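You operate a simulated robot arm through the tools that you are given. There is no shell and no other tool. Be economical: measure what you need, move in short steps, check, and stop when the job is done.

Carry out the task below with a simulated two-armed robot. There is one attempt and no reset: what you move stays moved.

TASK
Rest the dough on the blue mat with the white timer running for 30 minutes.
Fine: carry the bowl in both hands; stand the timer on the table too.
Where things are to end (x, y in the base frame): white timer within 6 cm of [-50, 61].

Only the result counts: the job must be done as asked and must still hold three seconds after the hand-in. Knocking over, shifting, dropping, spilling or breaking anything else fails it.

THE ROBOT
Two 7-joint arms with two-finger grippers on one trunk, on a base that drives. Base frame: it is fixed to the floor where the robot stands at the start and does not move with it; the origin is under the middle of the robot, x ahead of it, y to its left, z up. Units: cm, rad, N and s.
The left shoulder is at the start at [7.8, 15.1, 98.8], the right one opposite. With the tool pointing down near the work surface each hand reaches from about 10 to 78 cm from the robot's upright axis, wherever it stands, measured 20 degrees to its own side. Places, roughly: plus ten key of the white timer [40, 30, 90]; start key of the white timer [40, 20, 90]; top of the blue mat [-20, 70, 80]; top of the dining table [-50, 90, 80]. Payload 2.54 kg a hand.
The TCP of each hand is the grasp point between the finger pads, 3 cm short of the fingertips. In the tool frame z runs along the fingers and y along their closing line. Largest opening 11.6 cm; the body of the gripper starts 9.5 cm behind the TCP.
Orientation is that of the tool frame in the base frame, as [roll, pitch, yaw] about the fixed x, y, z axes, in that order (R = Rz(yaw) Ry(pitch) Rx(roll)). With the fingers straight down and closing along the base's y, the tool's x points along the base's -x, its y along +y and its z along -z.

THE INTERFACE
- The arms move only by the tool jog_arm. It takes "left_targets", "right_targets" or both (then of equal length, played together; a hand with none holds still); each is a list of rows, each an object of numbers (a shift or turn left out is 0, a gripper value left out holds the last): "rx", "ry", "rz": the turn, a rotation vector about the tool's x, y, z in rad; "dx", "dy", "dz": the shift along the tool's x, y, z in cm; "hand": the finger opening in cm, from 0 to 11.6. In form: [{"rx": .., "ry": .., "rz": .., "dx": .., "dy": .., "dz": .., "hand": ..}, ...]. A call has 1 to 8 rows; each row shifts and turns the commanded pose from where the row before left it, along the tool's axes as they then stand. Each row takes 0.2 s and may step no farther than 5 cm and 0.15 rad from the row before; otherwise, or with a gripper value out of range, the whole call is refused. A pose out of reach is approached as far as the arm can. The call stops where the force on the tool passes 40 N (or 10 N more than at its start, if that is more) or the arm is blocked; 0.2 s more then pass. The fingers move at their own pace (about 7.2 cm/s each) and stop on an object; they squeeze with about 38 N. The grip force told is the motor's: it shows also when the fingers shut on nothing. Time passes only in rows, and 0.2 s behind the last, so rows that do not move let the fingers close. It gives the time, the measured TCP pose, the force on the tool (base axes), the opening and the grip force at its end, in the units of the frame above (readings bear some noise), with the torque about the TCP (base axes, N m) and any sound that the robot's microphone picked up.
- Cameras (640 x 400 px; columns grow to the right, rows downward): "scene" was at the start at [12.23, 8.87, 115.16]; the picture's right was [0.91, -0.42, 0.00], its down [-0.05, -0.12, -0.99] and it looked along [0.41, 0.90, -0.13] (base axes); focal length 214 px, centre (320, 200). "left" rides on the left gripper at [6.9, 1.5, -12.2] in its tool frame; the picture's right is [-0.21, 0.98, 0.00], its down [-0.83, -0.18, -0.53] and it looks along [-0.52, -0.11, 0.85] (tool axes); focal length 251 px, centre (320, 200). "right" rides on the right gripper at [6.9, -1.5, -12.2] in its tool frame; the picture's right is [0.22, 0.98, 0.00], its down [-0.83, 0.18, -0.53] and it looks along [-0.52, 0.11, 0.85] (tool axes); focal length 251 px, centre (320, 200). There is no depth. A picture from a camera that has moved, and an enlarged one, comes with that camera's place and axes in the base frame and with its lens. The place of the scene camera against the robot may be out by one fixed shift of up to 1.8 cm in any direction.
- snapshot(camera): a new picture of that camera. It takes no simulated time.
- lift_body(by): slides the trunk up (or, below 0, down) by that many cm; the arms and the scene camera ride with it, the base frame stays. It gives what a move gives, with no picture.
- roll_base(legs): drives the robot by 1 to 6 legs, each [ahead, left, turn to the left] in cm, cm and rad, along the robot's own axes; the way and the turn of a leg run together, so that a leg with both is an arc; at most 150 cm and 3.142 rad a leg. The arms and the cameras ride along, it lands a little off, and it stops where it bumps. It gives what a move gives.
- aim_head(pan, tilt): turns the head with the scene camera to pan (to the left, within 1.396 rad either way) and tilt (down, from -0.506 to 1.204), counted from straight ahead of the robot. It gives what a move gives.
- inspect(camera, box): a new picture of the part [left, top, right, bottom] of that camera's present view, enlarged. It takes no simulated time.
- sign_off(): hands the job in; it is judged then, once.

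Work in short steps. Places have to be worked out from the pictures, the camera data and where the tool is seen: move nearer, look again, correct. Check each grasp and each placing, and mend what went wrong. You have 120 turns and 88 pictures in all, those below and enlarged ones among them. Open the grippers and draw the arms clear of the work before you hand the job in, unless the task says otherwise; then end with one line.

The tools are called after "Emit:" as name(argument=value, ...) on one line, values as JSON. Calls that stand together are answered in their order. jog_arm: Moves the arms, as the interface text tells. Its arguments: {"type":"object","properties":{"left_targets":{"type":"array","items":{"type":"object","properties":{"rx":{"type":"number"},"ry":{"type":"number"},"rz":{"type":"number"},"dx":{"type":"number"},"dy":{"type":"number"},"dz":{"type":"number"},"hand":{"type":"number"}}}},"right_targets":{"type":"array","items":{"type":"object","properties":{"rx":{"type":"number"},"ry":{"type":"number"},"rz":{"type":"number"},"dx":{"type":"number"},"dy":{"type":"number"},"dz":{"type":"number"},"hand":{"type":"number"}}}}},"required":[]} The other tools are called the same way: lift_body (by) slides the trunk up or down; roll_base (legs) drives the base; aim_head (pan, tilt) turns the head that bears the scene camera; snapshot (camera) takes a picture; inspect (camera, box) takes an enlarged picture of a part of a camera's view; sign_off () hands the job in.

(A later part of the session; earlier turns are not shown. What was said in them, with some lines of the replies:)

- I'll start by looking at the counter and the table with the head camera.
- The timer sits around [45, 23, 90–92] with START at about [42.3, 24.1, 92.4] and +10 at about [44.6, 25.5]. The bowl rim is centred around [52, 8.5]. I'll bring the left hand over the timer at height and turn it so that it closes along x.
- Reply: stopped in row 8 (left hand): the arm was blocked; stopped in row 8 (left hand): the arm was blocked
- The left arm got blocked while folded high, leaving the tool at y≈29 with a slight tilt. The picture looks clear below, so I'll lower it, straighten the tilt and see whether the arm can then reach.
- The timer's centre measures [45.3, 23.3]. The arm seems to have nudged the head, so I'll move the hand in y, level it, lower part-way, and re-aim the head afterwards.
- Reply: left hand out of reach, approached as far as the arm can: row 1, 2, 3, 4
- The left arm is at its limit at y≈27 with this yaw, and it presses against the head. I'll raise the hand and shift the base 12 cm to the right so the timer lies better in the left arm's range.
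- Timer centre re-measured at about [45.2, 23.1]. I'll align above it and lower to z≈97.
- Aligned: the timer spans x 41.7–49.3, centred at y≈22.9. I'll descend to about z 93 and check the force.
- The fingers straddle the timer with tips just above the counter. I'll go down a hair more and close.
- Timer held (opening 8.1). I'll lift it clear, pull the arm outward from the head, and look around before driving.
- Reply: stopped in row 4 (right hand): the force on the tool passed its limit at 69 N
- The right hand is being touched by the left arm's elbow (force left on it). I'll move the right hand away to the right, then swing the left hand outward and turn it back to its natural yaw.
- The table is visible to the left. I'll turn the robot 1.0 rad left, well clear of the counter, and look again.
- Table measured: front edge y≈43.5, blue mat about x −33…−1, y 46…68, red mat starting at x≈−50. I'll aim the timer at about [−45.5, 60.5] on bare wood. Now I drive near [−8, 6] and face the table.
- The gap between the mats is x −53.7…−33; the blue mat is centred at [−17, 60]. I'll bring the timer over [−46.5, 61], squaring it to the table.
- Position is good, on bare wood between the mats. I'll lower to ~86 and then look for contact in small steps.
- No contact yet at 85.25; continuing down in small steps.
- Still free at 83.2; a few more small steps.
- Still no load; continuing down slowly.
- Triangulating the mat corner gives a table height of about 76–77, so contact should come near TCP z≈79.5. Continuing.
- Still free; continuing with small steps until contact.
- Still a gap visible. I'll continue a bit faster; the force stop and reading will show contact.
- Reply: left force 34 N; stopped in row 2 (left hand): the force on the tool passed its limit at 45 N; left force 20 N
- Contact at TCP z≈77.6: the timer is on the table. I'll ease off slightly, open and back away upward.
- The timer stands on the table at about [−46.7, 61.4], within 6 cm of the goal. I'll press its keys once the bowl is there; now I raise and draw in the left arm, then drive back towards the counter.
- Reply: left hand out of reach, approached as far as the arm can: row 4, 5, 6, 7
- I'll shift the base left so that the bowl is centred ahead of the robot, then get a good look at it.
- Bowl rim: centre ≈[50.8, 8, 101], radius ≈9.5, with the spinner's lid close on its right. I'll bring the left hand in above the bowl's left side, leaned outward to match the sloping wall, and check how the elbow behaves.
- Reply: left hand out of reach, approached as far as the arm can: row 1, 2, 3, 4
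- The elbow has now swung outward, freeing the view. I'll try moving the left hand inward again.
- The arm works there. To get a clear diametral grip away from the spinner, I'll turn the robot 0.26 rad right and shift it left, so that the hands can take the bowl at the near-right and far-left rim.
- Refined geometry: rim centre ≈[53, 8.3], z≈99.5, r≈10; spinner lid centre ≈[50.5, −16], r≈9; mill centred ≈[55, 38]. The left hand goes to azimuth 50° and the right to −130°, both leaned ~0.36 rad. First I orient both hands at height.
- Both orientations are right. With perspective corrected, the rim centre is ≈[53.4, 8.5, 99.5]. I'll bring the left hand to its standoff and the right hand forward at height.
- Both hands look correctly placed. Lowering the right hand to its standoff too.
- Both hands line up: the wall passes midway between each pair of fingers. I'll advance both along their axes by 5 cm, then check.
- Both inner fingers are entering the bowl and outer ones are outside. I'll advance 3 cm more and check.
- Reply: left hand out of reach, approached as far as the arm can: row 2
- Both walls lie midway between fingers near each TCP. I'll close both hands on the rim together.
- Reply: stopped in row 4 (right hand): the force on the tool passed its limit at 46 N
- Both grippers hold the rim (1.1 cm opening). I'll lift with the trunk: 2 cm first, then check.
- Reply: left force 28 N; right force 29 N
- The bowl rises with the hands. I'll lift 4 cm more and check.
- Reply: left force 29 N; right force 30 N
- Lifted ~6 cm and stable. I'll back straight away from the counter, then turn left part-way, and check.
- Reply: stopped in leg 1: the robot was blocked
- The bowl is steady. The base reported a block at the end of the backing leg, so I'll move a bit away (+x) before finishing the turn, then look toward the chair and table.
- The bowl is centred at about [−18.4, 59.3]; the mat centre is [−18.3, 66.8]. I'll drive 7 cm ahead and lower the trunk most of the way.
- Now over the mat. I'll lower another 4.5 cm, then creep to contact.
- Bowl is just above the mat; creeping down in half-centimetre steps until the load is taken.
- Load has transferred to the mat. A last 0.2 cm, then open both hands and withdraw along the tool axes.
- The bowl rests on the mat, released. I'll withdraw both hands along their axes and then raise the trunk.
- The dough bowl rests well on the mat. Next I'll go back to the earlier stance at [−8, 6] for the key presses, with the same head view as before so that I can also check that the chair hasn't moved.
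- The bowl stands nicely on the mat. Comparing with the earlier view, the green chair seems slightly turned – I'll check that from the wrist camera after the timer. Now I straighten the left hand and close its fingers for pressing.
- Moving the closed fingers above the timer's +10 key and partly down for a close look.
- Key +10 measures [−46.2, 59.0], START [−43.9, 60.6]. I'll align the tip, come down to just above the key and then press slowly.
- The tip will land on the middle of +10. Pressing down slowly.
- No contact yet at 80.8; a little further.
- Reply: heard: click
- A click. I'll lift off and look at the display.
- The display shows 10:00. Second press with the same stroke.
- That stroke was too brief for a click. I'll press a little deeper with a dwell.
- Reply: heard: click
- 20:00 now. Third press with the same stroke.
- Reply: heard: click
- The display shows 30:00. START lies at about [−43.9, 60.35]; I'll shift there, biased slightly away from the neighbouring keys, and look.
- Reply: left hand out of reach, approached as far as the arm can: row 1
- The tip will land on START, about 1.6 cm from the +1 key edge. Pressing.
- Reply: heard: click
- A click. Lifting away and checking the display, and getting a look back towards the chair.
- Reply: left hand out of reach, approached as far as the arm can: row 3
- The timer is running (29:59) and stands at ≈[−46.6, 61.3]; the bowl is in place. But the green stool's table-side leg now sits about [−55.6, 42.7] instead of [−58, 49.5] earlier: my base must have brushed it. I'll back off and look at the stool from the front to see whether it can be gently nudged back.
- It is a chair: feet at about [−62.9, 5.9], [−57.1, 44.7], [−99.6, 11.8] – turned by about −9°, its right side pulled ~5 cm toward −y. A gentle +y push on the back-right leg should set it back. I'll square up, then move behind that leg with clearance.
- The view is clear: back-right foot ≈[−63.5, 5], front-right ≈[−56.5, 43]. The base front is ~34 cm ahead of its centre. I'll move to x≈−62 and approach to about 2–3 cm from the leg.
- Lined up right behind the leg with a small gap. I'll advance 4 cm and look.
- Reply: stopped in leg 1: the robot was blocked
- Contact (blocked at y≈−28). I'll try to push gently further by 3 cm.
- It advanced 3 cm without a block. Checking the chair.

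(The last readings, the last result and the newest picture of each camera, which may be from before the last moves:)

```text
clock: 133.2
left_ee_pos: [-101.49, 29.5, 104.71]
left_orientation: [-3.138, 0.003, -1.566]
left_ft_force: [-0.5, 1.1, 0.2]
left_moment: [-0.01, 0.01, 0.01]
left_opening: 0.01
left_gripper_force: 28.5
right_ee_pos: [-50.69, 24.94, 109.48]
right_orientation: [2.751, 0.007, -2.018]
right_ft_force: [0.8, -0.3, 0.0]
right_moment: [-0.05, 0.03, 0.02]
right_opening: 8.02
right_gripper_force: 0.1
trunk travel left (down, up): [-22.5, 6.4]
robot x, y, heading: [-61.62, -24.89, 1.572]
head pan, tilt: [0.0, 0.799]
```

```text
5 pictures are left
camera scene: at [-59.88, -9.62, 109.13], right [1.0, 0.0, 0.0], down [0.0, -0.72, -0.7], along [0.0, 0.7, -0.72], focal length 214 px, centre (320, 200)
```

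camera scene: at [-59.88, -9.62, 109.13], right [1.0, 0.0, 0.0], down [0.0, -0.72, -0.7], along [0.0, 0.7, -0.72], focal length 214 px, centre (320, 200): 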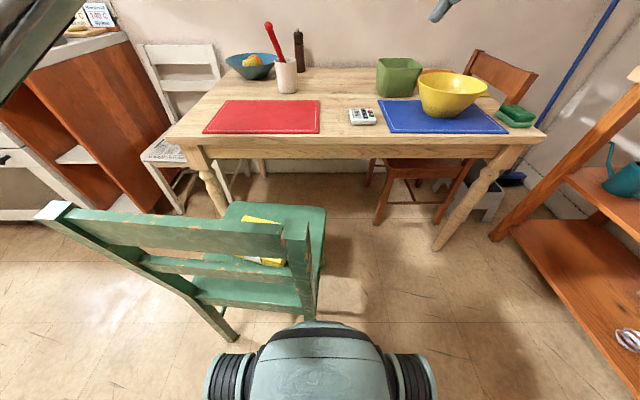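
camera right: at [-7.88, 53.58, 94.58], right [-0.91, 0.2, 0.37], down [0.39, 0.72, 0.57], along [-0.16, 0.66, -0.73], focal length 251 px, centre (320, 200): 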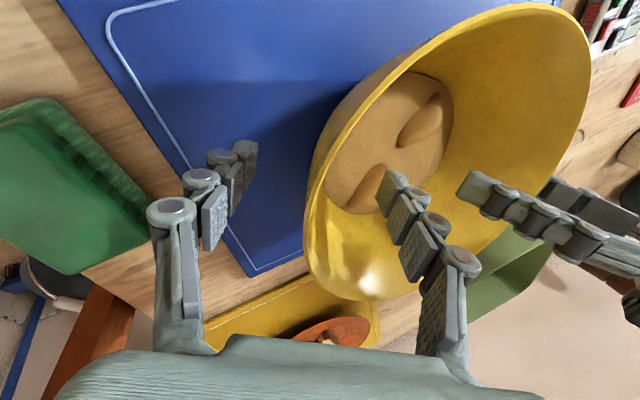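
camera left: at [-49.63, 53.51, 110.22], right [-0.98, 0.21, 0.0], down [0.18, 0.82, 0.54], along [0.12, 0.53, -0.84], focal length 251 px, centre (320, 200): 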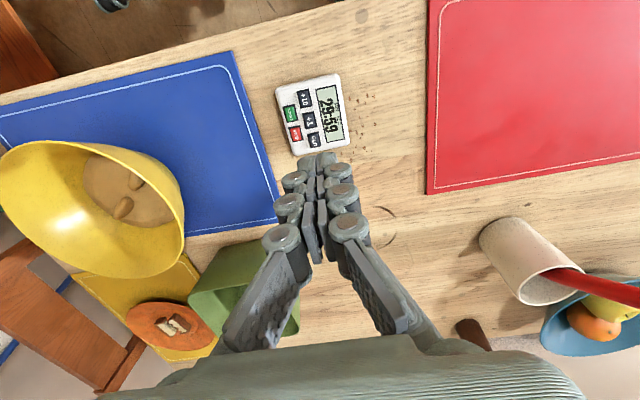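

The chair turned back by about 3° (right side +3 cm); about 4 cm more are needed. Pushing 3.5 cm further.

Emit:
roll_base(legs=[[3.5, 0, 0]])

Emit:
snapshot(camera="scene")

```text
clock: 134.0
left_ee_pos: [-101.4, 32.93, 104.76]
left_orientation: [-3.135, 0.003, -1.565]
left_ft_force: [0.2, 0.7, 0.2]
left_moment: [-0.04, 0.03, -0.01]
left_opening: 0.0
left_gripper_force: 27.9
right_ee_pos: [-50.83, 28.39, 109.63]
right_orientation: [2.75, 0.007, -2.016]
right_ft_force: [-0.6, 0.2, -0.3]
right_moment: [-0.04, 0.01, 0.03]
right_opening: 7.99
right_gripper_force: 0.0
trunk travel left (down, up): [-22.5, 6.4]
robot x, y, heading: [-61.29, -21.64, 1.571]
head pan, tilt: [0.0, 0.799]
```

```text
4 pictures are left
camera scene: at [-59.9, -6.09, 109.13], right [1.0, 0.0, 0.0], down [0.0, -0.72, -0.7], along [0.0, 0.7, -0.72], focal length 214 px, centre (320, 200)
```

scene: 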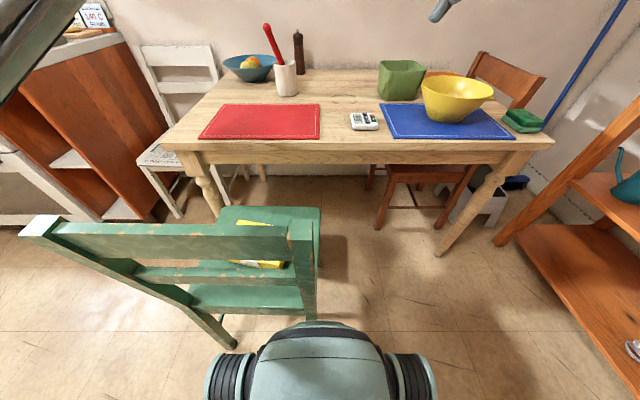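

The chair's seat corner is now at ≈[−59.9, 48.6] with ~0° turn, matching its original place. I'll back straight off, open the left gripper and take a last look.

Emit:
roll_base(legs=[[-15, 0, 0]])

Emit:
jog_arm(left_targets=[{"hand": 8}, {}, {}])

Emit:
snapshot(camera="scene")

Emit:
inspect(camera="scene", box=[320, 60, 560, 210])

```text
clock: 135.4
left_ee_pos: [-101.55, 18.14, 104.84]
left_orientation: [-3.138, 0.005, -1.564]
left_ft_force: [-0.7, 0.2, 0.7]
left_moment: [0.05, 0.0, 0.02]
left_opening: 0.0
left_gripper_force: 28.7
right_ee_pos: [-50.84, 13.75, 109.7]
right_orientation: [2.75, 0.01, -2.014]
right_ft_force: [0.3, -0.2, 0.9]
right_moment: [0.02, -0.04, -0.05]
right_opening: 7.97
right_gripper_force: 0.1
trunk travel left (down, up): [-22.5, 6.4]
robot x, y, heading: [-61.27, -36.09, 1.567]
head pan, tilt: [0.0, 0.799]
```

```text
clock: 136.2
left_ee_pos: [-101.62, 18.13, 104.8]
left_orientation: [-3.135, 0.005, -1.564]
left_ft_force: [0.3, -0.5, -0.8]
left_moment: [-0.03, -0.02, 0.02]
left_opening: 8.0
left_gripper_force: 0.2
right_ee_pos: [-50.87, 13.7, 109.65]
right_orientation: [2.75, 0.008, -2.016]
right_ft_force: [-0.9, -0.1, -0.3]
right_moment: [-0.01, 0.0, 0.0]
right_opening: 8.01
right_gripper_force: 0.2
trunk travel left (down, up): [-22.5, 6.4]
robot x, y, heading: [-61.82, -36.05, 1.57]
head pan, tilt: [0.0, 0.799]
```

```text
3 pictures are left
camera scene: at [-59.91, -20.85, 109.15], right [1.0, 0.0, 0.0], down [0.0, -0.72, -0.7], along [0.0, 0.7, -0.72], focal length 214 px, centre (320, 200)
```

scene: 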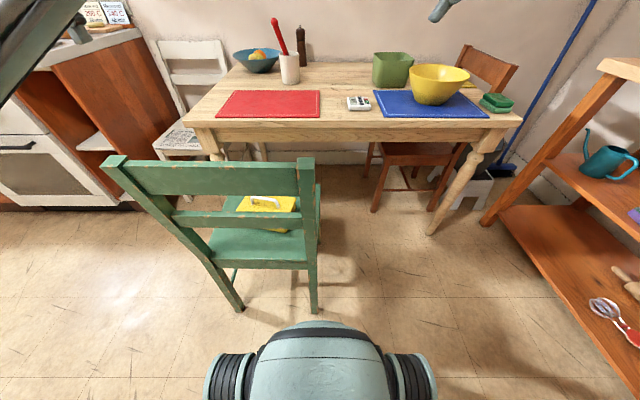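

```text
2.67 times, centred on (440, 135) of scene
camera zoom: at [-59.91, -20.85, 109.15], right [1.0, 0.0, 0.0], down [0.0, -0.72, -0.7], along [0.0, 0.7, -0.72], focal length 572 px, centre (0, 373)
```

zoom: 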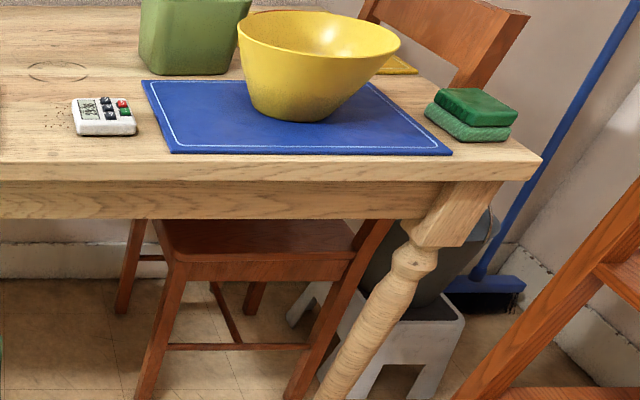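

The chair is upright and straight, the bowl with the dough stands on the blue mat, and the timer stands running on the table. Both grippers are open and clear, so I hand in.

Emit:
sign_off()

```text
The job is handed in.
```

The bowl of dough is resting on the blue mat, and the white timer, set to 30:00 and running (29:59 at my last reading), stands on the table at about [-46.6, 61.3], within the 6 cm limit; my base bumped and turned the green chair on the way, and I pushed it back to within about 1 cm of where it stood.
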